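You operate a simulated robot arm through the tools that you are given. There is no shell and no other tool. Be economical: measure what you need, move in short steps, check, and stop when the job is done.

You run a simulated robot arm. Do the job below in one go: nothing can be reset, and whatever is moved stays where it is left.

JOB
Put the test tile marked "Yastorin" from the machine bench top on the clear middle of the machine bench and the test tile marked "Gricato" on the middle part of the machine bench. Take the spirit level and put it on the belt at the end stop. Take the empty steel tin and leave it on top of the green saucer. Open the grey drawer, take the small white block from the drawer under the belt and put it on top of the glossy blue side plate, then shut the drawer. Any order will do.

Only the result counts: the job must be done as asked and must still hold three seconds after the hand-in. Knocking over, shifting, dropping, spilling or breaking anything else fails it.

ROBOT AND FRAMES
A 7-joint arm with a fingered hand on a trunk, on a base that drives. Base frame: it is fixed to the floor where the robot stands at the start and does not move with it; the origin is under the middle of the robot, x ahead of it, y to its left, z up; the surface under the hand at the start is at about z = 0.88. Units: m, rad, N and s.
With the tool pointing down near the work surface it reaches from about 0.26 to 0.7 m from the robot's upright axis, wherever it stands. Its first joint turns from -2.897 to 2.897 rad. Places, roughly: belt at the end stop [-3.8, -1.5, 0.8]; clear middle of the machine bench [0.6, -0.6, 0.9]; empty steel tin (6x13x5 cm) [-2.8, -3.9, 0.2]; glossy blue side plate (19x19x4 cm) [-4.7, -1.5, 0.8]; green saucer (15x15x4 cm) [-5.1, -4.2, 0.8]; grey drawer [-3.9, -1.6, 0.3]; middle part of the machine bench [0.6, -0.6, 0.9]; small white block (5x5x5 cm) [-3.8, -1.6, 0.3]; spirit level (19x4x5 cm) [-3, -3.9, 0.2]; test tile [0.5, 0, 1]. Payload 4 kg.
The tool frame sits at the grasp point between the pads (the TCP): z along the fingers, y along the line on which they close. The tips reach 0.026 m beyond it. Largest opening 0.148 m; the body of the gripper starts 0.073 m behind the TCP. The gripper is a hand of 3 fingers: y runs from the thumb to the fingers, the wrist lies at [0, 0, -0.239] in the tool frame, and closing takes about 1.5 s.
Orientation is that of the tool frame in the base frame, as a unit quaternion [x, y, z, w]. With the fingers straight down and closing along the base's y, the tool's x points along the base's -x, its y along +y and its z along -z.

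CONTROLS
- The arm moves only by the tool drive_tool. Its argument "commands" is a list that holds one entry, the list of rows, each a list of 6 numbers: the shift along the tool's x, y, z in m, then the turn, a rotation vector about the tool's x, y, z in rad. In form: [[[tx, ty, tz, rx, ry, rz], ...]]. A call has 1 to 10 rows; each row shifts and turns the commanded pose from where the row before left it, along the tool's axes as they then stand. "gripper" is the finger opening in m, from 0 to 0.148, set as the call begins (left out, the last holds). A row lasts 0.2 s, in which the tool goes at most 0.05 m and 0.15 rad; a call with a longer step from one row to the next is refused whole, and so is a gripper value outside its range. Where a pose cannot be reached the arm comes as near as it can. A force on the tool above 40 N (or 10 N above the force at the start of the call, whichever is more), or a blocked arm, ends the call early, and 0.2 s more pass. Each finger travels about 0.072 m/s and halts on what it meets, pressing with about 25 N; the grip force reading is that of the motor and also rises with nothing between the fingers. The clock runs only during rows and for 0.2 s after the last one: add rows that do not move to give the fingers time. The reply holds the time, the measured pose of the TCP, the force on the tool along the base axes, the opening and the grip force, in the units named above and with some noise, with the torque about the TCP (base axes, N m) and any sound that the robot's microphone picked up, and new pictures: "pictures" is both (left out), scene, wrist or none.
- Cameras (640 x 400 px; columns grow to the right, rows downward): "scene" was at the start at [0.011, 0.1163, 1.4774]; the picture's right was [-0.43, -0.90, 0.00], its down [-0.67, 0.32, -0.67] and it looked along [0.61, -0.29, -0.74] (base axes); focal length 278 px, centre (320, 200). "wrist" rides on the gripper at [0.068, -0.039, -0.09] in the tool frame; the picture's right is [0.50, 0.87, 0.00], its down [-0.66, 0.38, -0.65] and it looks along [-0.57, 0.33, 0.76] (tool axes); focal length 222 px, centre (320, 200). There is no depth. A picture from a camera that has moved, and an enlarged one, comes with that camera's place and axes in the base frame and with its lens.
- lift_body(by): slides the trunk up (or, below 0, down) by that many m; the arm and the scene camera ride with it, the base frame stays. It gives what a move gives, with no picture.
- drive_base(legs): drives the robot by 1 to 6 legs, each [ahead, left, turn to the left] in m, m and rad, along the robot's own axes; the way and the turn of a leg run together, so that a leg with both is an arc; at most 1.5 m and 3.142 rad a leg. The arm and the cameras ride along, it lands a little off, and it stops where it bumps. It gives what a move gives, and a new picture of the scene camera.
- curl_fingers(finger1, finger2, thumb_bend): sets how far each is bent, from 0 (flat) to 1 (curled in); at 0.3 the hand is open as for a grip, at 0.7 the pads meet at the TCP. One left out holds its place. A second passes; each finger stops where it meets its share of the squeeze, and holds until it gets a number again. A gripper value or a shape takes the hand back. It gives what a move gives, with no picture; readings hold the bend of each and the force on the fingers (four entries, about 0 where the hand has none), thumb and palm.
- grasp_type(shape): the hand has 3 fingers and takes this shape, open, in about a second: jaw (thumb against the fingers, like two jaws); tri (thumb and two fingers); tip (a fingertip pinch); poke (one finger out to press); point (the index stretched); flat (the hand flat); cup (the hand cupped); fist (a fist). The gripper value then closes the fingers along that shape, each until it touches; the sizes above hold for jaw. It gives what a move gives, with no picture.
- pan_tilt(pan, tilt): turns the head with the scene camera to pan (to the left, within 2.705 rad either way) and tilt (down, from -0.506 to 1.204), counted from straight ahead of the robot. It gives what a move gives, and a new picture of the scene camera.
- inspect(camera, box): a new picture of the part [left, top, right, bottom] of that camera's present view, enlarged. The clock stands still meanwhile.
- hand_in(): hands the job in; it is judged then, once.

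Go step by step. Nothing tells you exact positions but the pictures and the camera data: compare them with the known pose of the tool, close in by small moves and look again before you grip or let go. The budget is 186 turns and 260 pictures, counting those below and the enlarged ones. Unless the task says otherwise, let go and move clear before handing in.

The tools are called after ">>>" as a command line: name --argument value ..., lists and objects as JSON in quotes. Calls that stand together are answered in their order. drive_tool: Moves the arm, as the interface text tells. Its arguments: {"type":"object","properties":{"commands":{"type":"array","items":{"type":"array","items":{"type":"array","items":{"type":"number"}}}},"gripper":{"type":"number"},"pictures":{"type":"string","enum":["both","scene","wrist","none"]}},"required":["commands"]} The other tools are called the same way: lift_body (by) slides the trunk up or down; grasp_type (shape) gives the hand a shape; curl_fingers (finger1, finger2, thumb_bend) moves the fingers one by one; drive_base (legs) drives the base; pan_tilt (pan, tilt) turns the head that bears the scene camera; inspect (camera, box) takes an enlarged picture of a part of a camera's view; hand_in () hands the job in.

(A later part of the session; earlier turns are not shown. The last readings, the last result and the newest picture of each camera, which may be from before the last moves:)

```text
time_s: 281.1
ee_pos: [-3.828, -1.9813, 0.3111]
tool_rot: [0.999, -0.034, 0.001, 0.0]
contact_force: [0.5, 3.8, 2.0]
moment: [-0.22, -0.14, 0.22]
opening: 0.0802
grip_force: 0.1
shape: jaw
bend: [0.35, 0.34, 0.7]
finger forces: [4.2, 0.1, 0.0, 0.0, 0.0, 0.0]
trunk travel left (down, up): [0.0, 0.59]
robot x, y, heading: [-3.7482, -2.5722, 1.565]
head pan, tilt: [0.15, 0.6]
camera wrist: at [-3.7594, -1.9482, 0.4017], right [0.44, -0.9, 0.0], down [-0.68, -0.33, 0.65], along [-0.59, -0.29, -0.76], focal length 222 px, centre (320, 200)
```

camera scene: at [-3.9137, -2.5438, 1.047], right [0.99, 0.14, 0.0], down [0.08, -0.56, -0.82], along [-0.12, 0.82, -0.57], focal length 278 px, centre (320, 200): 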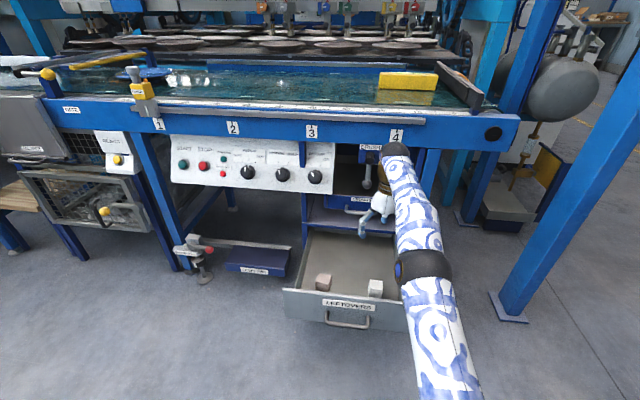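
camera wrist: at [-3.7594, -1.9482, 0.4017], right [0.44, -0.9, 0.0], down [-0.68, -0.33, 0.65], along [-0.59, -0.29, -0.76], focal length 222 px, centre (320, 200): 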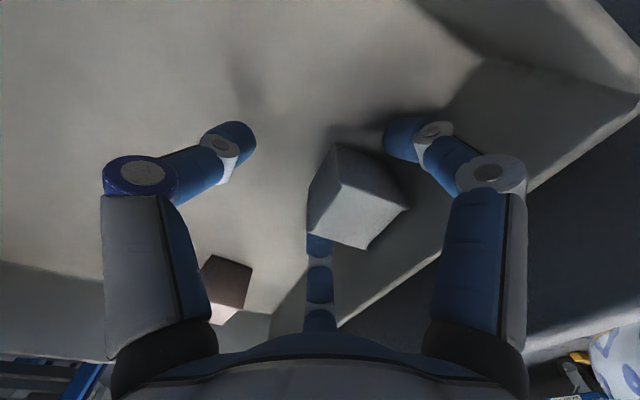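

>>> drive_tool --commands '[[[0, -0.003, 0, 0, 0, 0], [0, 0, 0, 0, 0, 0], [0, 0, 0, 0, 0, 0], [0, 0, 0, 0, 0, 0]]]' --gripper 0.04 --pictures "wrist"

```text
time_s: 282.1
ee_pos: [-3.8279, -1.9794, 0.3117]
tool_rot: [0.999, -0.034, 0.001, 0.001]
contact_force: [-0.6, -0.4, 1.5]
moment: [-0.04, 0.0, -0.02]
opening: 0.0433
grip_force: 0.1
shape: jaw
bend: [0.46, 0.46, 0.7]
finger forces: [3.3, 3.7, 0.0, 0.1, 0.0, 0.0]
trunk travel left (down, up): [0.0, 0.59]
robot x, y, heading: [-3.7504, -2.5739, 1.564]
head pan, tilt: [0.15, 0.6]
camera wrist: at [-3.7594, -1.9457, 0.4018], right [0.44, -0.9, 0.0], down [-0.68, -0.33, 0.65], along [-0.59, -0.29, -0.76], focal length 222 px, centre (320, 200)
```

wrist: 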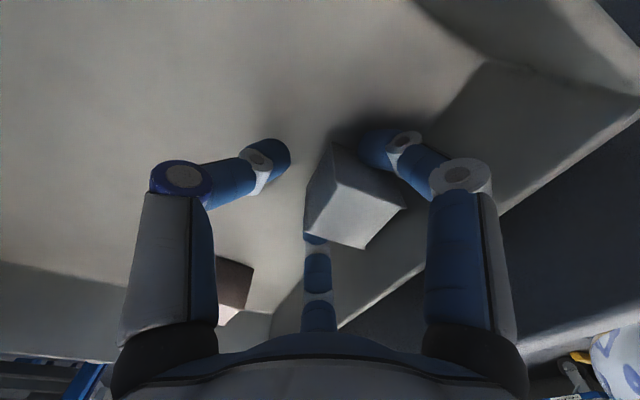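

Both fingers touch the block's sides symmetrically. I continue closing.

>>> drive_tool --commands '[[[0, 0, 0, 0, 0, 0], [0, 0, 0, 0, 0, 0], [0, 0, 0, 0, 0, 0], [0, 0, 0, 0, 0, 0], [0, 0, 0, 0, 0, 0]]]' --gripper 0.0 --pictures "wrist"

```text
time_s: 283.3
ee_pos: [-3.8283, -1.978, 0.3116]
tool_rot: [0.999, -0.034, 0.0, 0.0]
contact_force: [0.0, 0.6, -0.2]
moment: [0.03, 0.03, 0.0]
opening: 0.0221
grip_force: 25.3
shape: jaw
bend: [0.77, 0.77, 0.69]
finger forces: [19.0, 20.6, 0.0, 0.0, 21.6, 0.1]
trunk travel left (down, up): [0.0, 0.59]
robot x, y, heading: [-3.7503, -2.5747, 1.56]
head pan, tilt: [0.15, 0.6]
camera wrist: at [-3.7593, -1.9456, 0.4017], right [0.44, -0.9, 0.0], down [-0.68, -0.33, 0.65], along [-0.59, -0.29, -0.76], focal length 222 px, centre (320, 200)
```

wrist: 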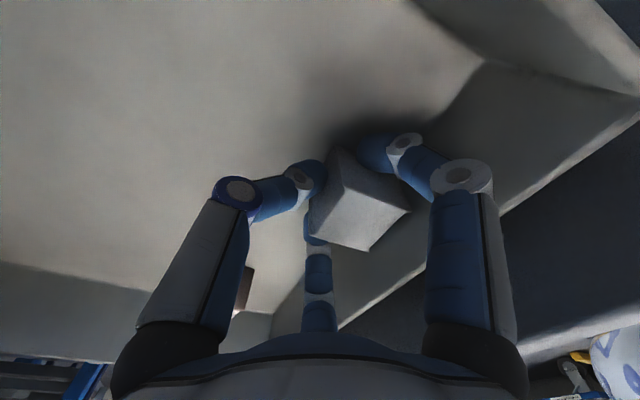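

The block is now held by all three fingers (19/21/22 N). I lift it.

>>> drive_tool --commands '[[[0, 0, -0.015, 0, 0, 0], [0, 0, -0.025, 0, 0, 0], [0, 0, -0.04, 0, 0, 0], [0, 0, -0.04, 0, 0, 0], [0, 0, -0.04, 0, 0, 0], [0, 0, -0.03, 0, 0, 0], [0, 0, 0, 0, 0, 0]]]' --pictures "both"

```text
time_s: 284.9
ee_pos: [-3.8287, -1.9803, 0.5018]
tool_rot: [0.999, -0.034, 0.001, -0.001]
contact_force: [0.2, 0.9, 0.2]
moment: [0.03, 0.03, -0.01]
opening: 0.0222
grip_force: 25.1
shape: jaw
bend: [0.77, 0.77, 0.69]
finger forces: [19.1, 20.8, 0.0, 0.0, 21.6, 0.0]
trunk travel left (down, up): [0.0, 0.59]
robot x, y, heading: [-3.751, -2.5694, 1.558]
head pan, tilt: [0.15, 0.6]
camera scene: at [-3.9137, -2.5437, 1.047], right [0.99, 0.14, 0.0], down [0.08, -0.56, -0.82], along [-0.12, 0.82, -0.57], focal length 278 px, centre (320, 200)
camera wrist: at [-3.7603, -1.9461, 0.5908], right [0.44, -0.9, 0.0], down [-0.68, -0.33, 0.65], along [-0.59, -0.29, -0.76], focal length 222 px, centre (320, 200)
```

scene: 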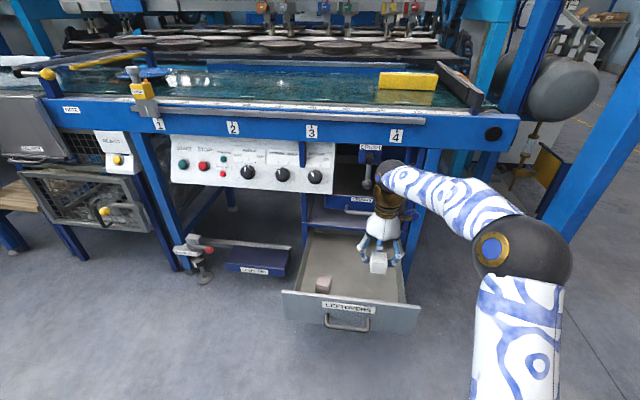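
wrist: 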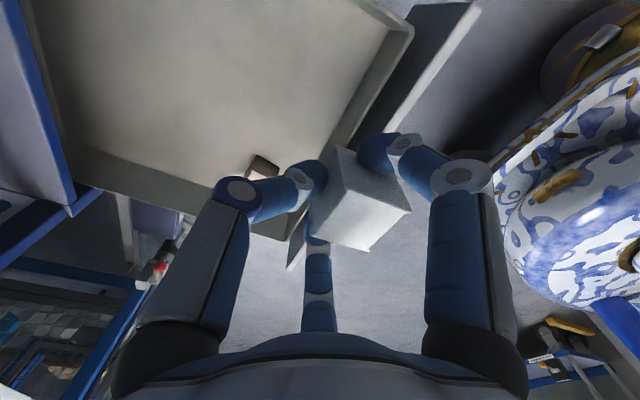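

Block secured. I back off, raise the trunk, and drive left toward the blue plate.

>>> drive_base --legs '[[-0.35, 0, 0]]'

>>> lift_body --by 0.4

>>> drive_tool --commands '[[[0, -0.04, -0.02, 0, 0, 0], [0, -0.04, -0.02, 0, 0, 0], [0, -0.04, -0.02, 0, 0, 0], [0, -0.04, -0.02, 0, 0, 0], [0, 0, 0, 0, 0, 0]]]' --pictures "none"

>>> drive_base --legs '[[0, 0.9, 0]]'

>>> pan_tilt --pan 0.0 --tilt 0.6

```text
time_s: 287.2
ee_pos: [-3.8332, -2.3356, 0.5002]
tool_rot: [0.999, -0.033, 0.0, 0.0]
contact_force: [0.0, 0.3, -1.2]
moment: [0.02, -0.02, 0.0]
opening: 0.0223
grip_force: 25.0
shape: jaw
bend: [0.77, 0.77, 0.69]
finger forces: [19.2, 20.8, 0.0, 0.0, 21.7, 0.1]
trunk travel left (down, up): [0.0, 0.59]
robot x, y, heading: [-3.7502, -2.9278, 1.561]
head pan, tilt: [0.15, 0.6]
camera scene: at [-3.9169, -2.8992, 1.047], right [0.99, 0.14, 0.0], down [0.08, -0.56, -0.82], along [-0.12, 0.82, -0.57], focal length 278 px, centre (320, 200)
```

scene: 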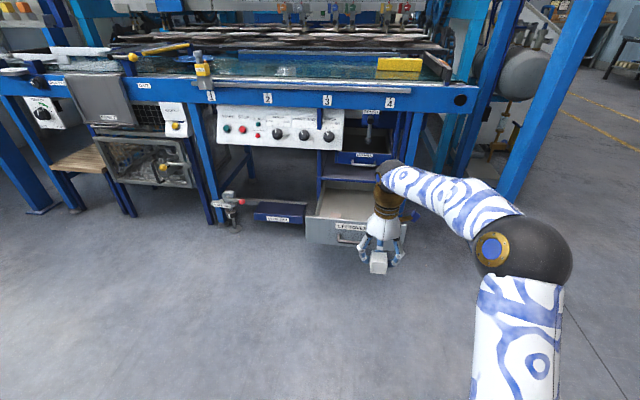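

```text
time_s: 291.0
ee_pos: [-3.8339, -2.3349, 0.9001]
tool_rot: [0.999, -0.033, 0.001, 0.0]
contact_force: [0.2, -0.5, -0.7]
moment: [0.03, 0.0, -0.03]
opening: 0.0221
grip_force: 25.2
shape: jaw
bend: [0.77, 0.77, 0.69]
finger forces: [19.2, 20.7, 0.0, 0.0, 21.7, 0.0]
trunk travel left (down, up): [-0.4, 0.19]
robot x, y, heading: [-3.754, -2.9268, 1.561]
head pan, tilt: [0.15, 0.6]
```

```text
time_s: 292.2
ee_pos: [-3.8284, -2.2448, 0.945]
tool_rot: [0.999, -0.033, 0.001, 0.0]
contact_force: [-0.8, -0.7, -0.6]
moment: [0.02, -0.01, 0.0]
opening: 0.0223
grip_force: 25.4
shape: jaw
bend: [0.77, 0.77, 0.69]
finger forces: [19.5, 20.7, 0.1, 0.0, 21.9, 0.1]
out of reach, approached as far as the arm can: row 3, 4
trunk travel left (down, up): [-0.4, 0.19]
robot x, y, heading: [-3.7555, -2.9268, 1.56]
head pan, tilt: [0.15, 0.6]
```

```text
time_s: 296.9
ee_pos: [-4.7093, -2.2325, 0.9447]
tool_rot: [0.999, -0.037, 0.001, 0.001]
contact_force: [-0.6, 0.7, -0.2]
moment: [0.02, -0.03, 0.0]
opening: 0.0223
grip_force: 25.1
shape: jaw
bend: [0.77, 0.77, 0.69]
finger forces: [19.4, 20.8, 0.0, 0.1, 21.9, 0.0]
trunk travel left (down, up): [-0.4, 0.19]
robot x, y, heading: [-4.6393, -2.9177, 1.551]
head pan, tilt: [0.15, 0.6]
camera scene: at [-4.8031, -2.8864, 1.447], right [0.99, 0.13, 0.0], down [0.07, -0.56, -0.82], along [-0.11, 0.82, -0.57], focal length 278 px, centre (320, 200)
```

scene: 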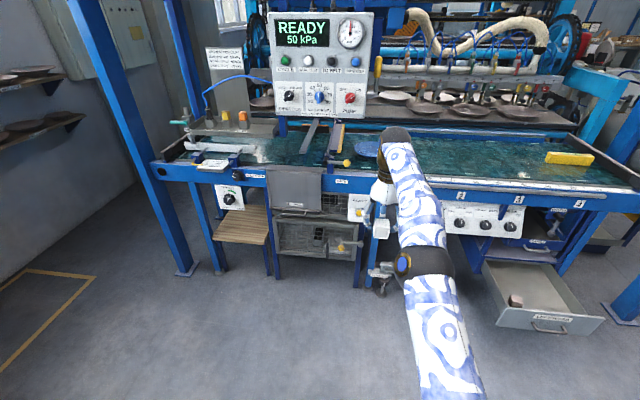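

```text
time_s: 297.6
ee_pos: [-4.7089, -2.2322, 0.9452]
tool_rot: [0.999, -0.037, 0.001, 0.0]
contact_force: [0.8, -0.7, -1.2]
moment: [0.02, 0.02, 0.02]
opening: 0.0223
grip_force: 25.6
shape: jaw
bend: [0.77, 0.77, 0.69]
finger forces: [19.4, 20.8, 0.1, 0.0, 21.9, 0.1]
trunk travel left (down, up): [-0.4, 0.19]
robot x, y, heading: [-4.6404, -2.9178, 1.555]
head pan, tilt: [0.0, 0.6]
camera scene: at [-4.79, -2.8857, 1.447], right [1.0, -0.02, 0.0], down [-0.01, -0.57, -0.82], along [0.01, 0.82, -0.57], focal length 278 px, centre (320, 200)
```

scene: 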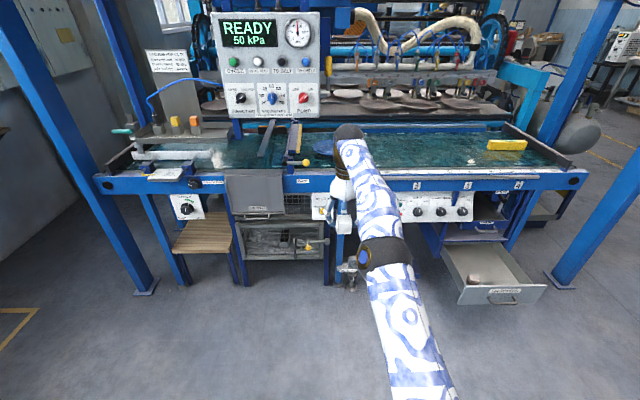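

The plate lies at about (−4.76, −1.48), partly behind a hanging "READY" panel at x < −4.78. I'll approach from the right side: retract the arm, raise it, and reposition the robot.

>>> drive_tool --commands '[[[0, 0.045, -0.01, 0, 0, 0], [0, 0.045, -0.02, 0, 0, 0], [0, 0.045, -0.02, 0, 0, 0], [0, 0.045, -0.02, 0, 0, 0], [0, 0.04, -0.02, 0, 0, 0], [0, 0, 0, 0, 0, 0]]]' --pictures "none"

>>> drive_base --legs '[[0.3, -0.2, 0]]'

>>> pan_tilt --pan 0.25 --tilt 0.55

```text
time_s: 299.0
ee_pos: [-4.7247, -2.4544, 1.0346]
tool_rot: [0.999, -0.037, 0.001, 0.0]
contact_force: [0.0, -0.2, -0.9]
moment: [0.06, 0.01, 0.03]
opening: 0.022
grip_force: 25.3
shape: jaw
bend: [0.77, 0.77, 0.69]
finger forces: [19.2, 20.6, 0.1, 0.1, 21.2, 0.0]
trunk travel left (down, up): [-0.4, 0.19]
robot x, y, heading: [-4.6425, -2.9171, 1.552]
head pan, tilt: [0.0, 0.6]
```

```text
time_s: 301.3
ee_pos: [-4.5183, -2.1546, 1.0355]
tool_rot: [0.999, -0.037, 0.001, 0.001]
contact_force: [0.6, 0.0, -0.9]
moment: [0.0, -0.01, 0.01]
opening: 0.0221
grip_force: 25.0
shape: jaw
bend: [0.77, 0.77, 0.69]
finger forces: [19.1, 20.6, 0.0, 0.2, 21.2, 0.0]
trunk travel left (down, up): [-0.4, 0.19]
robot x, y, heading: [-4.4302, -2.6152, 1.555]
head pan, tilt: [0.0, 0.6]
camera scene: at [-4.5831, -2.5868, 1.447], right [1.0, -0.02, 0.0], down [-0.01, -0.57, -0.82], along [0.01, 0.82, -0.57], focal length 278 px, centre (320, 200)
```

scene: 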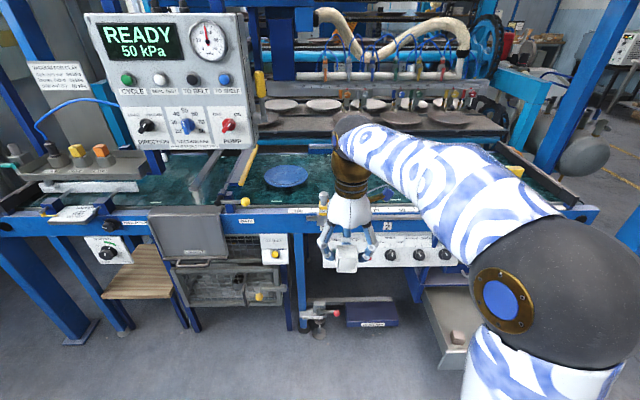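

```text
time_s: 302.1
ee_pos: [-4.5186, -2.1545, 1.0348]
tool_rot: [0.999, -0.037, 0.001, 0.0]
contact_force: [0.0, -0.2, -1.6]
moment: [0.01, -0.04, 0.02]
opening: 0.0222
grip_force: 25.4
shape: jaw
bend: [0.77, 0.77, 0.69]
finger forces: [19.2, 20.6, 0.1, 0.0, 21.2, 0.1]
trunk travel left (down, up): [-0.4, 0.19]
robot x, y, heading: [-4.4319, -2.6192, 1.553]
head pan, tilt: [0.25, 0.55]
camera scene: at [-4.6052, -2.5878, 1.4515], right [0.97, 0.23, 0.0], down [0.12, -0.51, -0.85], along [-0.2, 0.83, -0.52], focal length 278 px, centre (320, 200)
```

scene: 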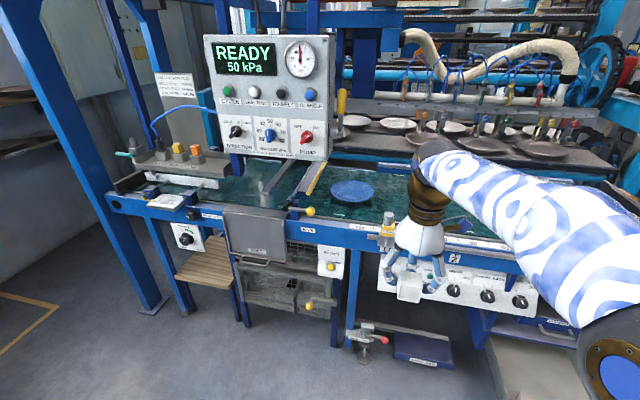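

The plate's centre is near (−4.727, −1.475). I move in at a slight angle so the forearm stays clear of the panel.

>>> drive_base --legs '[[0.3, 0.09, 0], [0.17, 0, 0]]'

>>> pan_tilt --pan 0.3 --tilt 0.75

```text
time_s: 305.2
ee_pos: [-4.6031, -1.6861, 1.035]
tool_rot: [0.999, -0.038, 0.001, 0.0]
contact_force: [-0.5, 0.2, -0.6]
moment: [0.02, 0.0, 0.01]
opening: 0.0219
grip_force: 24.8
shape: jaw
bend: [0.77, 0.77, 0.69]
finger forces: [19.3, 20.6, 0.0, 0.1, 21.2, 0.0]
trunk travel left (down, up): [-0.4, 0.19]
robot x, y, heading: [-4.5168, -2.1505, 1.555]
head pan, tilt: [0.25, 0.55]
camera scene: at [-4.6896, -2.1201, 1.4515], right [0.97, 0.23, 0.0], down [0.12, -0.51, -0.85], along [-0.2, 0.83, -0.52], focal length 278 px, centre (320, 200)
```

scene: 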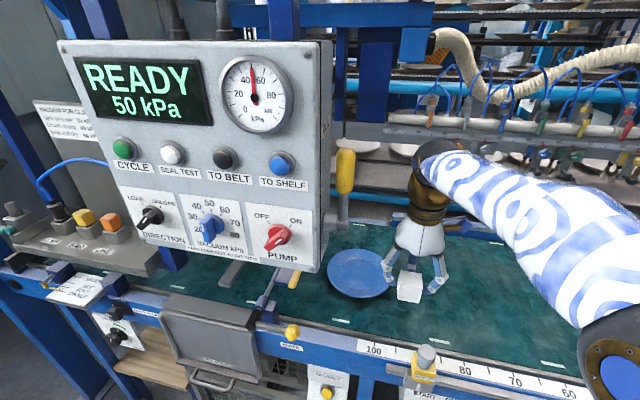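

```text
time_s: 306.0
ee_pos: [-4.6043, -1.6867, 1.0362]
tool_rot: [0.999, -0.037, 0.002, 0.0]
contact_force: [0.3, -0.5, -0.2]
moment: [0.0, 0.0, -0.01]
opening: 0.0222
grip_force: 24.5
shape: jaw
bend: [0.77, 0.77, 0.69]
finger forces: [19.2, 20.7, 0.0, 0.0, 21.3, 0.0]
trunk travel left (down, up): [-0.4, 0.19]
robot x, y, heading: [-4.5136, -2.1501, 1.552]
head pan, tilt: [0.3, 0.75]
camera scene: at [-4.692, -2.128, 1.4342], right [0.96, 0.28, 0.0], down [0.19, -0.65, -0.73], along [-0.2, 0.7, -0.68], focal length 278 px, centre (320, 200)
```

scene: 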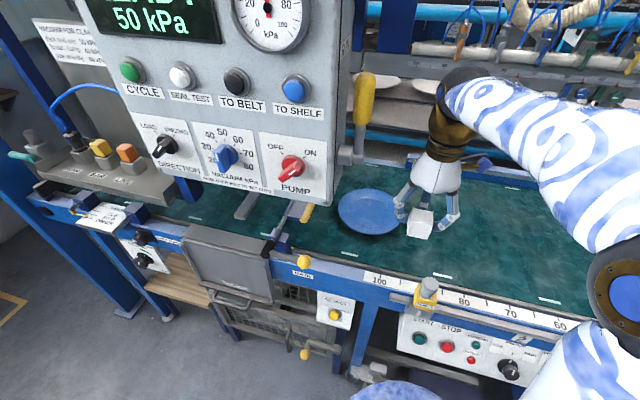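

The plate centre is (−4.713, −1.503). I move forward first, then left over the plate, then look.

>>> drive_tool --commands '[[[-0.003, -0.041, 0, 0, 0, 0], [-0.003, -0.041, 0, 0, 0, 0], [-0.003, -0.041, 0.01, 0, 0, 0], [-0.003, -0.041, 0.01, 0, 0, 0], [-0.003, -0.041, 0.01, 0, 0, 0], [-0.035, 0.003, 0.01, 0, 0, 0], [-0.035, 0.003, 0.01, 0, 0, 0], [-0.035, 0.003, 0.01, 0, 0, 0], [0, 0, 0, 0, 0, 0]]]' --pictures "both"

```text
time_s: 308.0
ee_pos: [-4.7072, -1.503, 0.9741]
tool_rot: [0.999, -0.037, 0.001, -0.001]
contact_force: [-0.1, -0.3, -0.9]
moment: [0.04, -0.01, 0.0]
opening: 0.0216
grip_force: 24.7
shape: jaw
bend: [0.77, 0.77, 0.69]
finger forces: [19.1, 20.7, 0.0, 0.1, 20.8, 0.0]
out of reach, approached as far as the arm can: row 5, 7, 8
trunk travel left (down, up): [-0.4, 0.19]
robot x, y, heading: [-4.5195, -2.1516, 1.555]
head pan, tilt: [0.3, 0.75]
camera scene: at [-4.6924, -2.1277, 1.434], right [0.96, 0.28, 0.0], down [0.19, -0.66, -0.73], along [-0.2, 0.7, -0.68], focal length 278 px, centre (320, 200)
camera wrist: at [-4.6382, -1.471, 1.0646], right [0.43, -0.9, 0.0], down [-0.68, -0.33, 0.65], along [-0.59, -0.28, -0.76], focal length 222 px, centre (320, 200)
```

scene: 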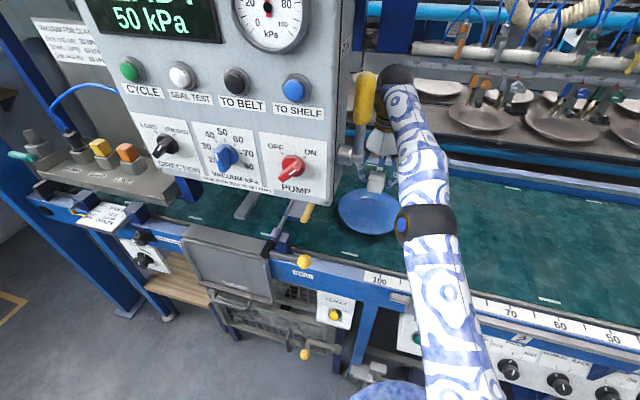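
wrist: 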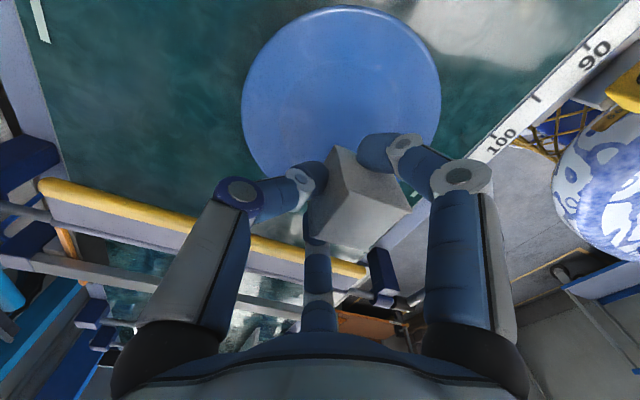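

The block is right above the plate's centre (−4.69, −1.52). I lower it.

>>> drive_tool --commands '[[[0, 0, 0.03, 0, 0, 0], [0, 0, 0.03, 0, 0, 0], [0, 0, 0.02, 0, 0, 0], [0, 0, 0, 0, 0, 0]]]' --pictures "wrist"

```text
time_s: 309.0
ee_pos: [-4.7058, -1.5028, 0.8924]
tool_rot: [0.999, -0.038, 0.0, 0.0]
contact_force: [0.2, -0.3, -1.0]
moment: [0.02, -0.02, 0.02]
opening: 0.0216
grip_force: 24.7
shape: jaw
bend: [0.77, 0.77, 0.69]
finger forces: [19.2, 20.5, 0.1, 0.0, 20.7, 0.0]
trunk travel left (down, up): [-0.4, 0.19]
robot x, y, heading: [-4.518, -2.1501, 1.561]
head pan, tilt: [0.3, 0.75]
camera wrist: at [-4.6378, -1.4707, 0.9836], right [0.43, -0.9, 0.0], down [-0.68, -0.33, 0.65], along [-0.59, -0.28, -0.76], focal length 222 px, centre (320, 200)
```

wrist: 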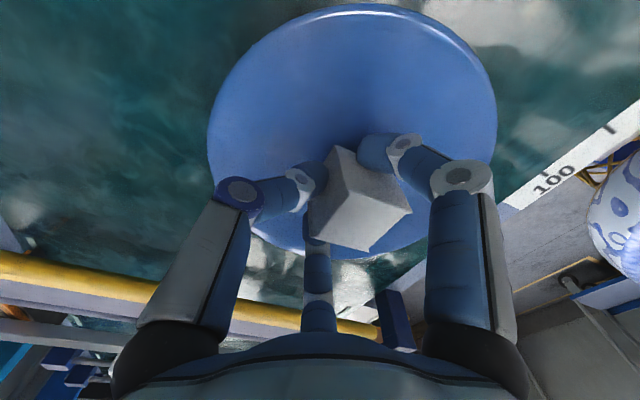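

>>> drive_tool --commands '[[[0.008, 0, 0.006, 0, 0, 0], [0, 0, 0.005, 0, 0, 0], [0, 0, 0.005, 0, 0, 0], [0, 0, 0.004, 0, 0, 0], [0, 0, 0, 0, 0, 0]]]' --pictures "none"

```text
time_s: 310.2
ee_pos: [-4.699, -1.5056, 0.876]
tool_rot: [0.999, -0.038, 0.001, -0.002]
contact_force: [-0.8, 2.4, 15.7]
moment: [-0.18, 0.03, -0.02]
opening: 0.0224
grip_force: 25.6
shape: jaw
bend: [0.77, 0.77, 0.69]
finger forces: [22.0, 23.3, 0.0, 0.0, 24.7, 0.1]
trunk travel left (down, up): [-0.4, 0.19]
robot x, y, heading: [-4.5169, -2.1492, 1.553]
head pan, tilt: [0.3, 0.75]
```

Contact at 16 N. I relieve a few millimetres and open partway.

>>> drive_tool --commands '[[[0, 0, -0.003, 0, 0, 0], [0, 0, 0, 0, 0, 0]]]' --pictures "none"

>>> drive_tool --commands '[[[0, 0, 0, 0, 0, 0], [0, 0, 0, 0, 0, 0], [0, 0, 0, 0, 0, 0], [0, 0, 0, 0, 0, 0], [0, 0, 0, 0, 0, 0]]]' --gripper 0.085 --pictures "wrist"

```text
time_s: 310.8
ee_pos: [-4.6987, -1.5045, 0.8782]
tool_rot: [0.999, -0.038, 0.0, 0.001]
contact_force: [0.8, 2.6, 6.4]
moment: [-0.13, 0.0, 0.02]
opening: 0.0224
grip_force: 25.3
shape: jaw
bend: [0.77, 0.77, 0.69]
finger forces: [21.5, 23.1, 0.1, 0.0, 23.8, 0.1]
trunk travel left (down, up): [-0.4, 0.19]
robot x, y, heading: [-4.5153, -2.1502, 1.559]
head pan, tilt: [0.3, 0.75]
```

```text
time_s: 312.0
ee_pos: [-4.6985, -1.5053, 0.8761]
tool_rot: [0.999, -0.038, 0.0, 0.0]
contact_force: [0.5, -2.1, 2.2]
moment: [0.06, 0.0, 0.02]
opening: 0.0823
grip_force: 0.1
shape: jaw
bend: [0.33, 0.33, 0.69]
finger forces: [0.0, 0.0, 0.0, 0.1, 2.2, 0.0]
trunk travel left (down, up): [-0.4, 0.19]
robot x, y, heading: [-4.5176, -2.148, 1.555]
head pan, tilt: [0.3, 0.75]
camera wrist: at [-4.6289, -1.472, 0.9674], right [0.43, -0.9, 0.0], down [-0.68, -0.33, 0.65], along [-0.59, -0.28, -0.76], focal length 222 px, centre (320, 200)
```

wrist: 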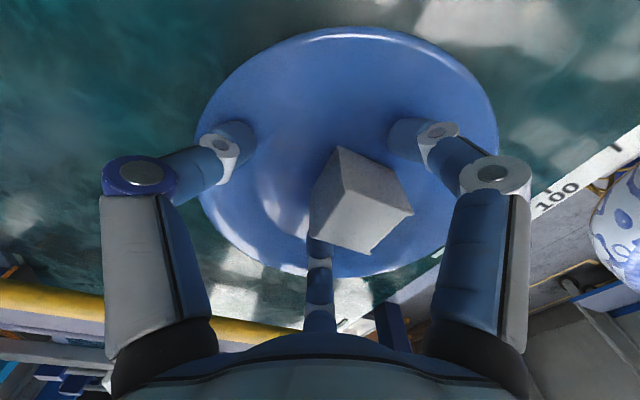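

The block stands on the plate. I lift the hand away.

>>> drive_tool --commands '[[[0, 0, -0.015, 0, 0, 0], [0, 0, -0.025, 0, 0, 0], [0, 0, -0.035, 0, 0, 0], [0, 0, -0.03, 0, 0, 0], [0, 0, 0, 0, 0, 0]]]' --pictures "wrist"

```text
time_s: 313.2
ee_pos: [-4.697, -1.5061, 0.9834]
tool_rot: [0.999, -0.038, 0.0, 0.0]
contact_force: [-0.3, 0.0, 0.4]
moment: [-0.01, -0.01, -0.03]
opening: 0.0846
grip_force: 0.1
shape: jaw
bend: [0.33, 0.33, 0.7]
finger forces: [0.0, 0.0, 0.0, 0.1, 0.0, 0.0]
trunk travel left (down, up): [-0.4, 0.19]
robot x, y, heading: [-4.5152, -2.1505, 1.558]
head pan, tilt: [0.3, 0.75]
camera wrist: at [-4.629, -1.4725, 1.0742], right [0.43, -0.9, 0.0], down [-0.68, -0.33, 0.65], along [-0.59, -0.28, -0.76], focal length 222 px, centre (320, 200)
```

wrist: 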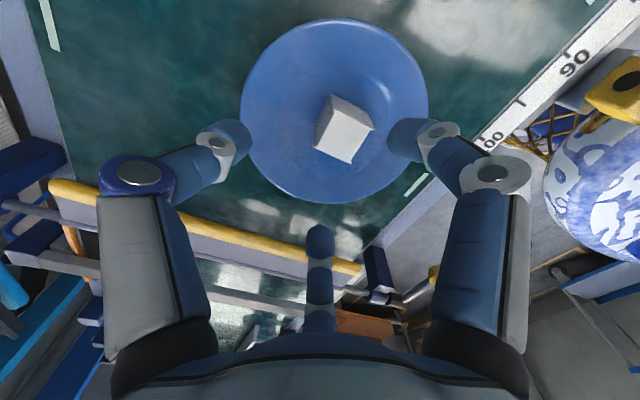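

The white block rests on the blue plate. Now I retract to the right, back off, and go close the drawer.

>>> drive_tool --commands '[[[0.035, -0.003, -0.02, 0, 0, 0], [0.035, -0.003, -0.02, 0, 0, 0], [0.03, 0.0, 0, 0, 0, 0], [0.003, 0.041, 0, 0, 0, 0], [0.003, 0.041, 0, 0, 0, 0], [0.003, 0.041, 0, 0, 0, 0], [0.003, 0.041, 0, 0, 0, 0], [0.003, 0.041, 0, 0, 0, 0]]]' --pictures "none"

>>> drive_base --legs '[[-0.65, 0, 0], [-0.2, -0.68, 0]]'

>>> lift_body --by -0.4

```text
time_s: 315.0
ee_pos: [-4.5973, -1.7126, 1.0209]
tool_rot: [0.999, -0.038, 0.001, 0.0]
contact_force: [-0.2, 0.1, -0.1]
moment: [0.01, 0.01, 0.01]
opening: 0.0847
grip_force: 0.1
shape: jaw
bend: [0.33, 0.33, 0.7]
finger forces: [0.0, 0.0, 0.0, 0.0, 0.1, 0.0]
trunk travel left (down, up): [-0.4, 0.19]
robot x, y, heading: [-4.515, -2.1517, 1.556]
head pan, tilt: [0.3, 0.75]
```

```text
time_s: 322.0
ee_pos: [-3.9549, -2.5751, 1.0227]
tool_rot: [0.999, -0.034, 0.001, -0.001]
contact_force: [-0.9, -1.2, -0.2]
moment: [0.0, -0.03, 0.02]
opening: 0.0843
grip_force: 0.0
shape: jaw
bend: [0.33, 0.33, 0.7]
finger forces: [0.1, 0.0, 0.1, 0.0, 0.0, 0.0]
trunk travel left (down, up): [-0.4, 0.19]
robot x, y, heading: [-3.8741, -3.0142, 1.56]
head pan, tilt: [0.3, 0.75]
camera scene: at [-4.0468, -2.9916, 1.4341], right [0.96, 0.29, 0.0], down [0.2, -0.65, -0.73], along [-0.21, 0.7, -0.68], focal length 278 px, centre (320, 200)
```

scene: 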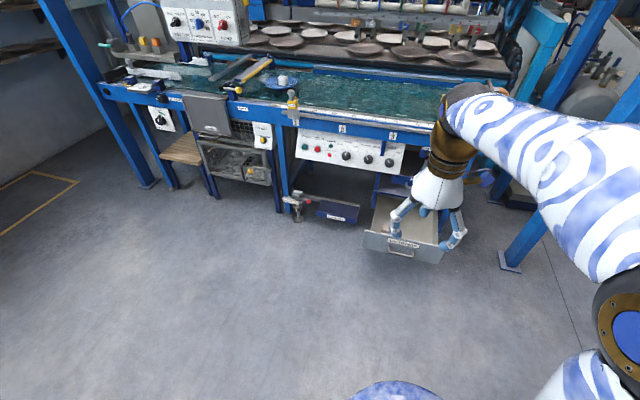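

```text
time_s: 325.8
ee_pos: [-3.9552, -2.5748, 0.6209]
tool_rot: [0.999, -0.035, 0.001, 0.0]
contact_force: [-0.3, -0.2, 0.5]
moment: [-0.02, 0.03, 0.01]
opening: 0.0843
grip_force: 0.0
shape: jaw
bend: [0.33, 0.33, 0.7]
finger forces: [0.0, 0.0, 0.1, 0.0, 0.0, 0.0]
trunk travel left (down, up): [0.0, 0.59]
robot x, y, heading: [-3.8745, -3.0131, 1.563]
head pan, tilt: [0.3, 0.75]
```

>>> drive_tool --commands '[[[0, -0.04, 0.01, 0, 0, 0], [0, -0.04, 0.01, 0, 0, 0], [0, -0.04, 0.01, 0, 0, 0], [0, -0.04, 0.01, 0, 0, 0], [0, 0, 0, 0.15, 0, 0], [0, 0, 0, 0.15, 0, 0], [0, 0, 0, 0.15, 0, 0], [0, 0, 0, 0.15, 0, 0], [0, 0, 0, 0.15, 0, 0], [0, 0, 0, 0.12, 0, 0]]]' --gripper 0.0 --pictures "none"

>>> pan_tilt --pan 0.15 --tilt 0.6

```text
time_s: 328.0
ee_pos: [-3.9441, -2.4162, 0.5817]
tool_rot: [0.906, -0.031, 0.014, -0.421]
contact_force: [-0.1, -0.2, 1.3]
moment: [-0.05, 0.01, 0.0]
opening: 0.0
grip_force: 24.9
shape: jaw
bend: [0.7, 0.7, 0.7]
finger forces: [0.0, 0.0, 0.0, 0.1, 0.0, 0.0]
trunk travel left (down, up): [0.0, 0.59]
robot x, y, heading: [-3.8714, -3.0117, 1.561]
head pan, tilt: [0.3, 0.75]
```

```text
time_s: 328.7
ee_pos: [-3.9429, -2.4158, 0.5827]
tool_rot: [0.907, -0.03, 0.015, -0.421]
contact_force: [-0.6, -0.7, 0.2]
moment: [0.04, 0.02, 0.02]
opening: 0.0001
grip_force: 25.0
shape: jaw
bend: [0.7, 0.7, 0.7]
finger forces: [0.0, 0.0, 0.0, 0.0, 0.1, 0.0]
trunk travel left (down, up): [0.0, 0.59]
robot x, y, heading: [-3.8673, -3.0111, 1.556]
head pan, tilt: [0.15, 0.6]
camera scene: at [-4.0354, -2.9835, 1.0469], right [0.99, 0.14, 0.0], down [0.08, -0.56, -0.82], along [-0.12, 0.82, -0.57], focal length 278 px, centre (320, 200)
```

scene: 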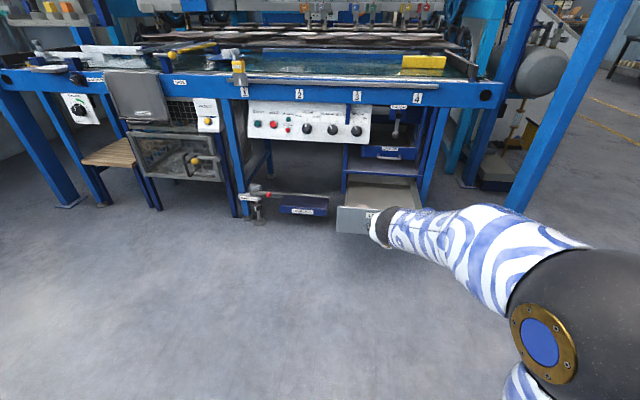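

>>> drive_tool --commands '[[[0, 0.0336, 0.0284, 0, 0, 0], [0, 0.0336, 0.0284, 0, 0, 0], [0, 0.0336, 0.0284, 0, 0, 0], [0, 0.0336, 0.0284, 0, 0, 0], [0, 0.0336, 0.0284, 0, 0, 0], [0, 0, 0, 0, 0, 0]]]' --pictures "none"

>>> drive_base --legs '[[0.26, -0.04, 0]]'

>>> drive_tool --commands '[[[0, 0, 0, 0, 0, 0]]]' --pictures "wrist"

```text
time_s: 330.1
ee_pos: [-3.9431, -2.4136, 0.3611]
tool_rot: [0.906, -0.031, 0.016, -0.422]
contact_force: [0.9, 0.5, -0.2]
moment: [-0.03, 0.02, 0.0]
opening: 0.0
grip_force: 24.7
shape: jaw
bend: [0.7, 0.7, 0.7]
finger forces: [0.0, 0.0, 0.1, 0.0, 0.1, 0.1]
trunk travel left (down, up): [0.0, 0.59]
robot x, y, heading: [-3.8751, -3.014, 1.566]
head pan, tilt: [0.15, 0.6]
```

```text
time_s: 332.0
ee_pos: [-3.8996, -2.1559, 0.3603]
tool_rot: [0.907, -0.03, 0.015, -0.42]
contact_force: [0.9, -0.7, 0.1]
moment: [-0.02, -0.04, 0.0]
opening: 0.0
grip_force: 24.4
shape: jaw
bend: [0.7, 0.7, 0.7]
finger forces: [0.0, 0.0, 0.0, 0.1, 0.0, 0.0]
trunk travel left (down, up): [0.0, 0.59]
robot x, y, heading: [-3.8302, -2.7517, 1.556]
head pan, tilt: [0.15, 0.6]
camera scene: at [-3.9925, -2.7245, 1.047], right [0.99, 0.14, 0.0], down [0.08, -0.56, -0.83], along [-0.12, 0.82, -0.57], focal length 278 px, centre (320, 200)
```

scene: 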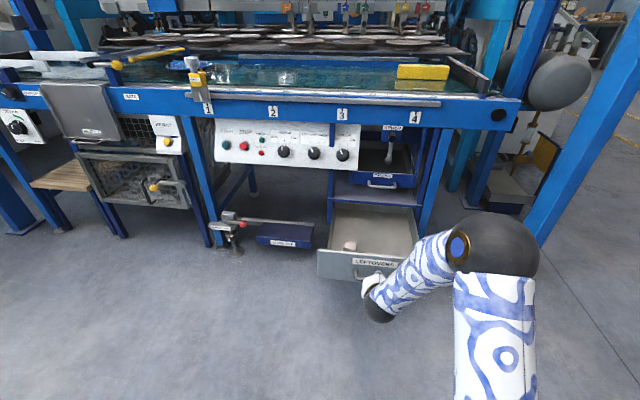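

```text
time_s: 332.4
ee_pos: [-3.9008, -2.1553, 0.3605]
tool_rot: [0.906, -0.031, 0.016, -0.421]
contact_force: [-0.2, 0.6, 1.0]
moment: [0.02, -0.01, 0.01]
opening: 0.0
grip_force: 24.5
shape: jaw
bend: [0.7, 0.7, 0.7]
finger forces: [0.0, 0.1, 0.0, 0.0, 0.0, 0.0]
trunk travel left (down, up): [0.0, 0.59]
robot x, y, heading: [-3.8299, -2.7543, 1.559]
head pan, tilt: [0.15, 0.6]
camera wrist: at [-3.8366, -2.2044, 0.449], right [0.46, -0.59, -0.66], down [-0.71, -0.7, 0.13], along [-0.54, 0.41, -0.74], focal length 222 px, centre (320, 200)
```

wrist: 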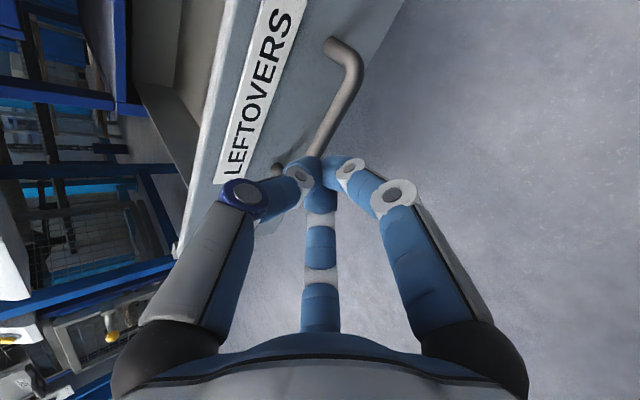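

>>> drive_base --legs '[[0.15, 0, 0]]'

>>> drive_tool --commands '[[[0, 0, 0, 0, 0, 0]]]' --pictures "wrist"

```text
time_s: 333.8
ee_pos: [-3.8982, -2.0045, 0.361]
tool_rot: [0.907, -0.03, 0.014, -0.42]
contact_force: [-0.4, 0.2, 0.2]
moment: [-0.03, 0.0, 0.01]
opening: 0.0001
grip_force: 25.1
shape: jaw
bend: [0.7, 0.7, 0.7]
finger forces: [0.1, 0.0, 0.1, 0.1, 0.1, 0.0]
trunk travel left (down, up): [0.0, 0.59]
robot x, y, heading: [-3.823, -2.6033, 1.564]
head pan, tilt: [0.15, 0.6]
camera scene: at [-3.991, -2.574, 1.047], right [0.99, 0.14, 0.0], down [0.08, -0.56, -0.83], along [-0.12, 0.82, -0.56], focal length 278 px, centre (320, 200)
```

scene: 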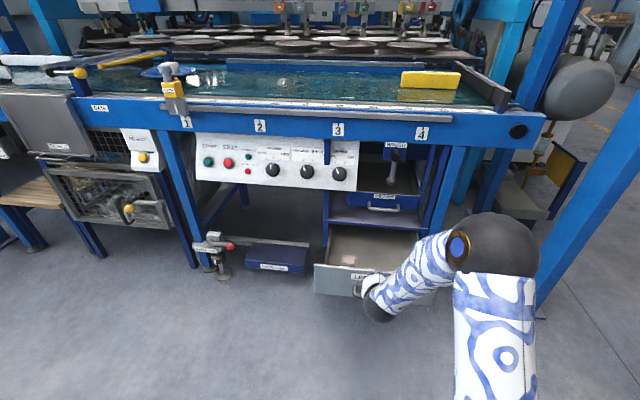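

```text
time_s: 334.2
ee_pos: [-3.8986, -2.0048, 0.3616]
tool_rot: [0.906, -0.031, 0.015, -0.421]
contact_force: [-0.3, 0.5, 0.8]
moment: [0.01, -0.01, 0.0]
opening: 0.0
grip_force: 25.0
shape: jaw
bend: [0.7, 0.7, 0.7]
finger forces: [0.0, 0.0, 0.0, 0.0, 0.0, 0.0]
trunk travel left (down, up): [0.0, 0.59]
robot x, y, heading: [-3.8214, -2.6041, 1.564]
head pan, tilt: [0.15, 0.6]
camera wrist: at [-3.8357, -2.0537, 0.449], right [0.46, -0.59, -0.66], down [-0.7, -0.7, 0.13], along [-0.54, 0.41, -0.74], focal length 222 px, centre (320, 200)
```

wrist: 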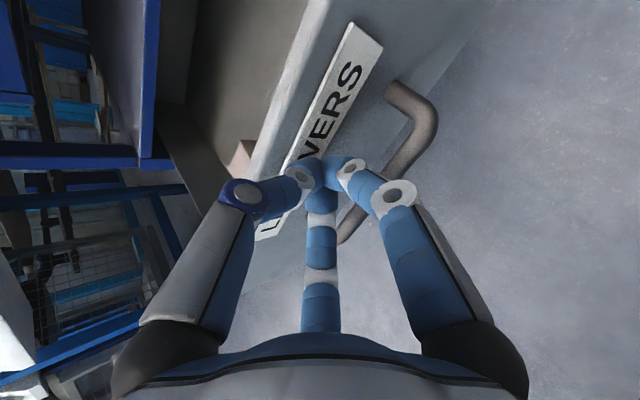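

>>> drive_base --legs '[[0.15, 0, 0]]'

>>> drive_tool --commands '[[[0, 0, 0, 0, 0, 0]]]' --pictures "wrist"

```text
time_s: 335.5
ee_pos: [-3.8962, -1.8536, 0.3617]
tool_rot: [0.906, -0.031, 0.015, -0.421]
contact_force: [-0.1, -0.1, -0.6]
moment: [-0.01, 0.0, 0.01]
opening: 0.0001
grip_force: 24.7
shape: jaw
bend: [0.7, 0.7, 0.7]
finger forces: [0.1, 0.0, 0.1, 0.1, 0.1, 0.0]
trunk travel left (down, up): [0.0, 0.59]
robot x, y, heading: [-3.8233, -2.4493, 1.559]
head pan, tilt: [0.15, 0.6]
camera scene: at [-3.9895, -2.4228, 1.047], right [0.99, 0.14, 0.0], down [0.08, -0.56, -0.83], along [-0.11, 0.82, -0.56], focal length 278 px, centre (320, 200)
```

scene: 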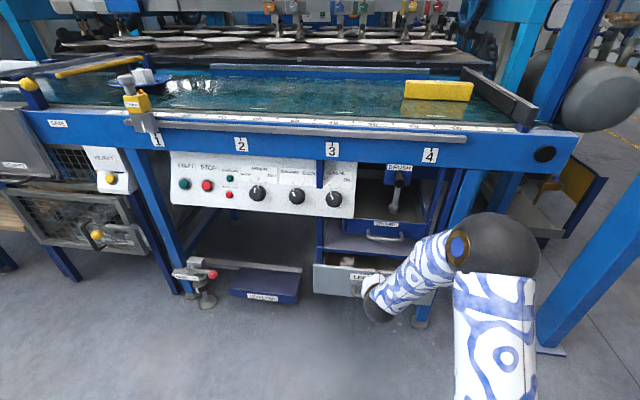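

```text
time_s: 335.9
ee_pos: [-3.8968, -1.8539, 0.3597]
tool_rot: [0.907, -0.031, 0.015, -0.421]
contact_force: [0.7, 0.2, 0.5]
moment: [0.01, 0.02, -0.01]
opening: 0.0
grip_force: 24.7
shape: jaw
bend: [0.7, 0.7, 0.7]
finger forces: [0.1, 0.0, 0.0, 0.0, 0.0, 0.0]
trunk travel left (down, up): [0.0, 0.59]
robot x, y, heading: [-3.8239, -2.4518, 1.563]
head pan, tilt: [0.15, 0.6]
camera wrist: at [-3.8332, -1.9028, 0.4491], right [0.46, -0.59, -0.66], down [-0.71, -0.7, 0.13], along [-0.54, 0.41, -0.74], focal length 222 px, centre (320, 200)
```

wrist: 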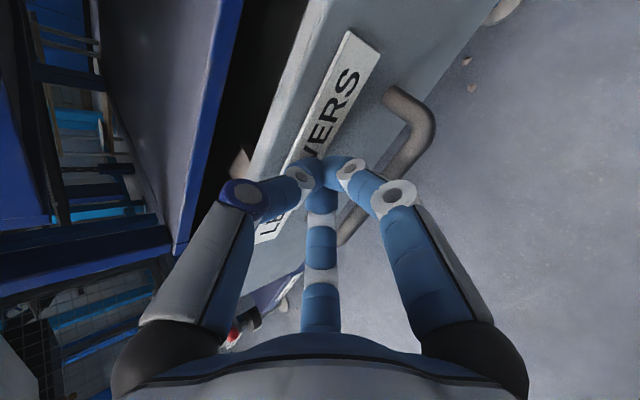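

The drawer is sliding shut. A few more centimetres.

>>> drive_base --legs '[[0.05, 0, 0]]'

>>> drive_tool --commands '[[[0, 0, 0, 0, 0, 0]]]' --pictures "wrist"

```text
time_s: 336.9
ee_pos: [-3.896, -1.8032, 0.3609]
tool_rot: [0.906, -0.032, 0.015, -0.421]
contact_force: [-0.3, -0.4, -0.8]
moment: [0.0, -0.01, 0.02]
opening: 0.0001
grip_force: 25.0
shape: jaw
bend: [0.7, 0.7, 0.7]
finger forces: [0.1, 0.0, 0.0, 0.0, 0.0, 0.0]
trunk travel left (down, up): [0.0, 0.59]
robot x, y, heading: [-3.8268, -2.402, 1.562]
head pan, tilt: [0.15, 0.6]
camera scene: at [-3.9889, -2.3729, 1.047], right [0.99, 0.14, 0.0], down [0.08, -0.56, -0.83], along [-0.11, 0.82, -0.56], focal length 278 px, centre (320, 200)
```

scene: 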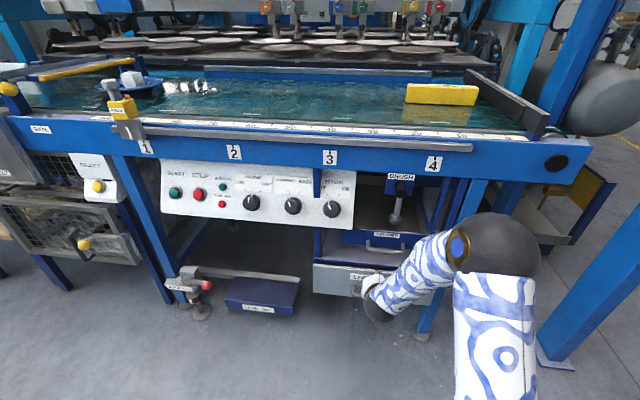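

```text
time_s: 337.2
ee_pos: [-3.8959, -1.8049, 0.361]
tool_rot: [0.907, -0.031, 0.016, -0.42]
contact_force: [0.6, 0.3, 0.4]
moment: [0.03, 0.03, 0.0]
opening: 0.0
grip_force: 24.7
shape: jaw
bend: [0.7, 0.7, 0.7]
finger forces: [0.0, 0.0, 0.0, 0.0, 0.0, 0.0]
trunk travel left (down, up): [0.0, 0.59]
robot x, y, heading: [-3.8258, -2.3966, 1.562]
head pan, tilt: [0.15, 0.6]
camera wrist: at [-3.8325, -1.853, 0.4491], right [0.46, -0.59, -0.66], down [-0.71, -0.7, 0.13], along [-0.54, 0.41, -0.74], focal length 222 px, centre (320, 200)
```

wrist: 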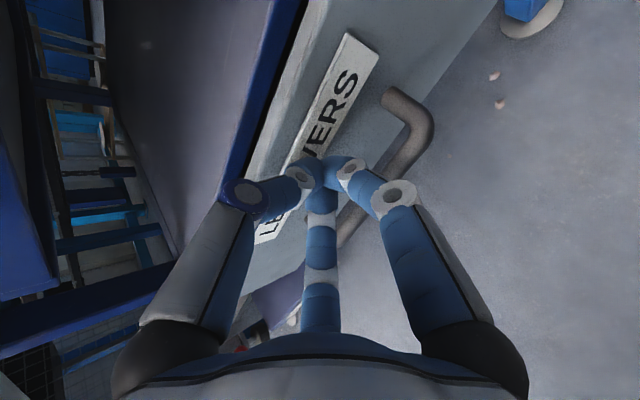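

Nearly shut. I push the last bit with the arm under force watch.

>>> drive_tool --commands '[[[0, -0.0045, 0.0053, 0, 0, 0], [0, -0.0045, 0.0053, 0, 0, 0], [0, -0.0045, 0.0053, 0, 0, 0], [0, 0, 0, 0, 0, 0]]]' --pictures "wrist"

```text
time_s: 338.2
ee_pos: [-3.8936, -1.7811, 0.3621]
tool_rot: [0.906, -0.031, 0.015, -0.422]
contact_force: [0.5, -0.3, 0.2]
moment: [0.01, 0.03, -0.02]
opening: 0.0001
grip_force: 25.1
shape: jaw
bend: [0.7, 0.7, 0.7]
finger forces: [0.0, 0.1, 0.0, 0.1, 0.1, 0.0]
trunk travel left (down, up): [0.0, 0.59]
robot x, y, heading: [-3.8258, -2.4041, 1.561]
head pan, tilt: [0.15, 0.6]
camera wrist: at [-3.831, -1.8309, 0.4495], right [0.46, -0.59, -0.66], down [-0.71, -0.7, 0.13], along [-0.54, 0.41, -0.74], focal length 222 px, centre (320, 200)
```

wrist: 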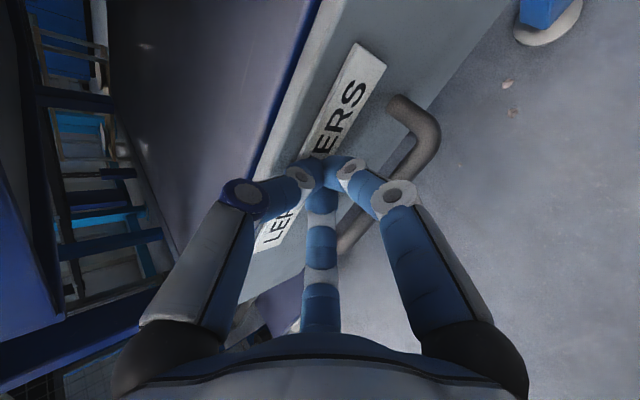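

>>> drive_tool --commands '[[[0, -0.0045, 0.0053, 0, 0, 0], [0, -0.0045, 0.0053, 0, 0, 0], [0, -0.0045, 0.0053, 0, 0, 0], [0, 0, 0, 0, 0, 0]]]' --pictures "wrist"

```text
time_s: 338.9
ee_pos: [-3.895, -1.7752, 0.3584]
tool_rot: [0.908, -0.031, 0.014, -0.417]
contact_force: [1.6, -17.1, 4.8]
moment: [-0.2, 0.0, -0.02]
opening: 0.0
grip_force: 25.8
shape: jaw
bend: [0.7, 0.7, 0.69]
finger forces: [0.0, 0.1, 0.0, 0.1, 0.0, 0.0]
trunk travel left (down, up): [0.0, 0.59]
robot x, y, heading: [-3.8266, -2.4038, 1.562]
head pan, tilt: [0.15, 0.6]
stopped in row 2: the force on the tool passed its limit at 50 N (the readings are from after the stop); the commanded pose is now the measured one
camera wrist: at [-3.831, -1.8236, 0.4469], right [0.46, -0.6, -0.66], down [-0.7, -0.7, 0.14], along [-0.54, 0.4, -0.74], focal length 222 px, centre (320, 200)
```

wrist: 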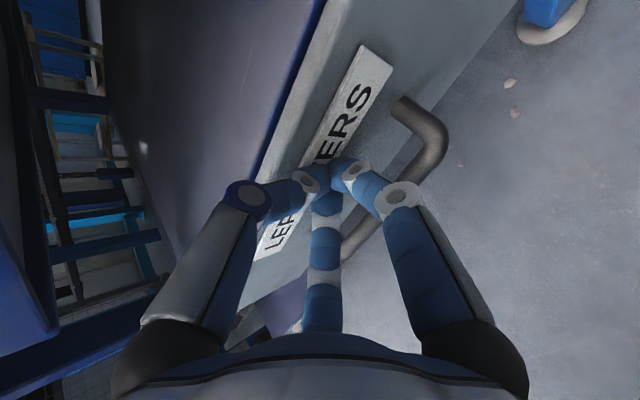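

A hard stop: the drawer is shut. I back away and verify.

>>> drive_tool --commands '[[[0, 0.018, -0.0212, 0, 0, 0], [0, 0.018, -0.0212, 0, 0, 0], [0, 0, 0, 0, 0, 0]]]' --pictures "none"

>>> drive_base --legs '[[-0.55, 0, 0]]'

>>> inspect --camera "scene" --box '[60, 50, 460, 270]'

```text
time_s: 339.6
ee_pos: [-3.8977, -1.8291, 0.3605]
tool_rot: [0.908, -0.031, 0.015, -0.418]
contact_force: [-0.2, 0.2, -0.1]
moment: [-0.02, -0.03, -0.02]
opening: 0.0
grip_force: 25.2
shape: jaw
bend: [0.7, 0.7, 0.7]
finger forces: [0.0, 0.0, 0.0, 0.0, 0.0, 0.1]
trunk travel left (down, up): [0.0, 0.59]
robot x, y, heading: [-3.8227, -2.4036, 1.563]
head pan, tilt: [0.15, 0.6]
```

```text
time_s: 342.8
ee_pos: [-3.9063, -2.3712, 0.361]
tool_rot: [0.908, -0.026, 0.013, -0.419]
contact_force: [0.2, 1.1, 0.2]
moment: [0.0, 0.0, -0.02]
opening: 0.0
grip_force: 24.9
shape: jaw
bend: [0.7, 0.7, 0.7]
finger forces: [0.1, 0.1, 0.1, 0.1, 0.0, 0.0]
trunk travel left (down, up): [0.0, 0.59]
robot x, y, heading: [-3.8288, -2.9422, 1.571]
head pan, tilt: [0.15, 0.6]
camera scene: at [-3.9919, -2.9168, 1.047], right [0.99, 0.15, 0.0], down [0.09, -0.56, -0.83], along [-0.12, 0.82, -0.56], focal length 278 px, centre (320, 200)
```

scene: 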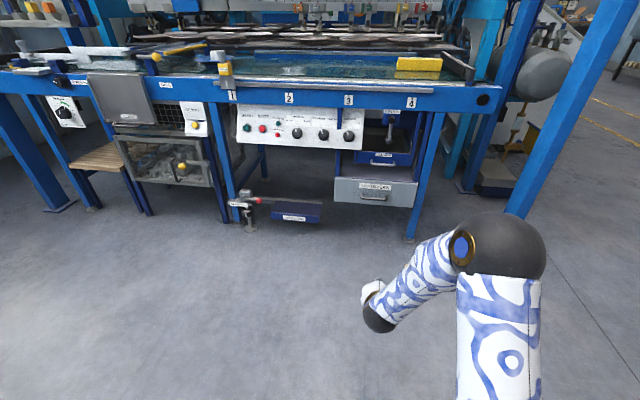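

```text
1.60 times, centred on (260, 160) of scene
camera zoom: at [-3.9919, -2.9168, 1.047], right [0.99, 0.15, 0.0], down [0.09, -0.56, -0.83], along [-0.12, 0.82, -0.56], focal length 445 px, centre (416, 264)
```

zoom: 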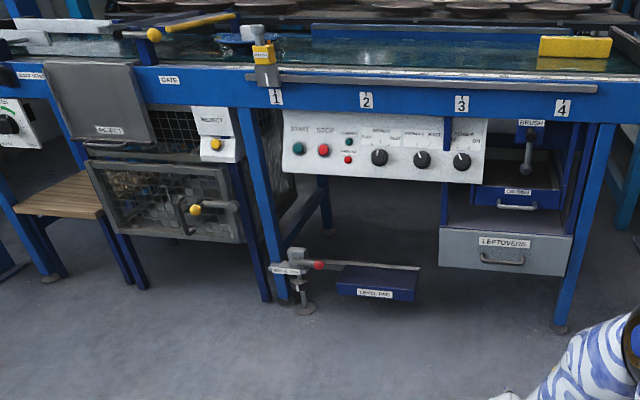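

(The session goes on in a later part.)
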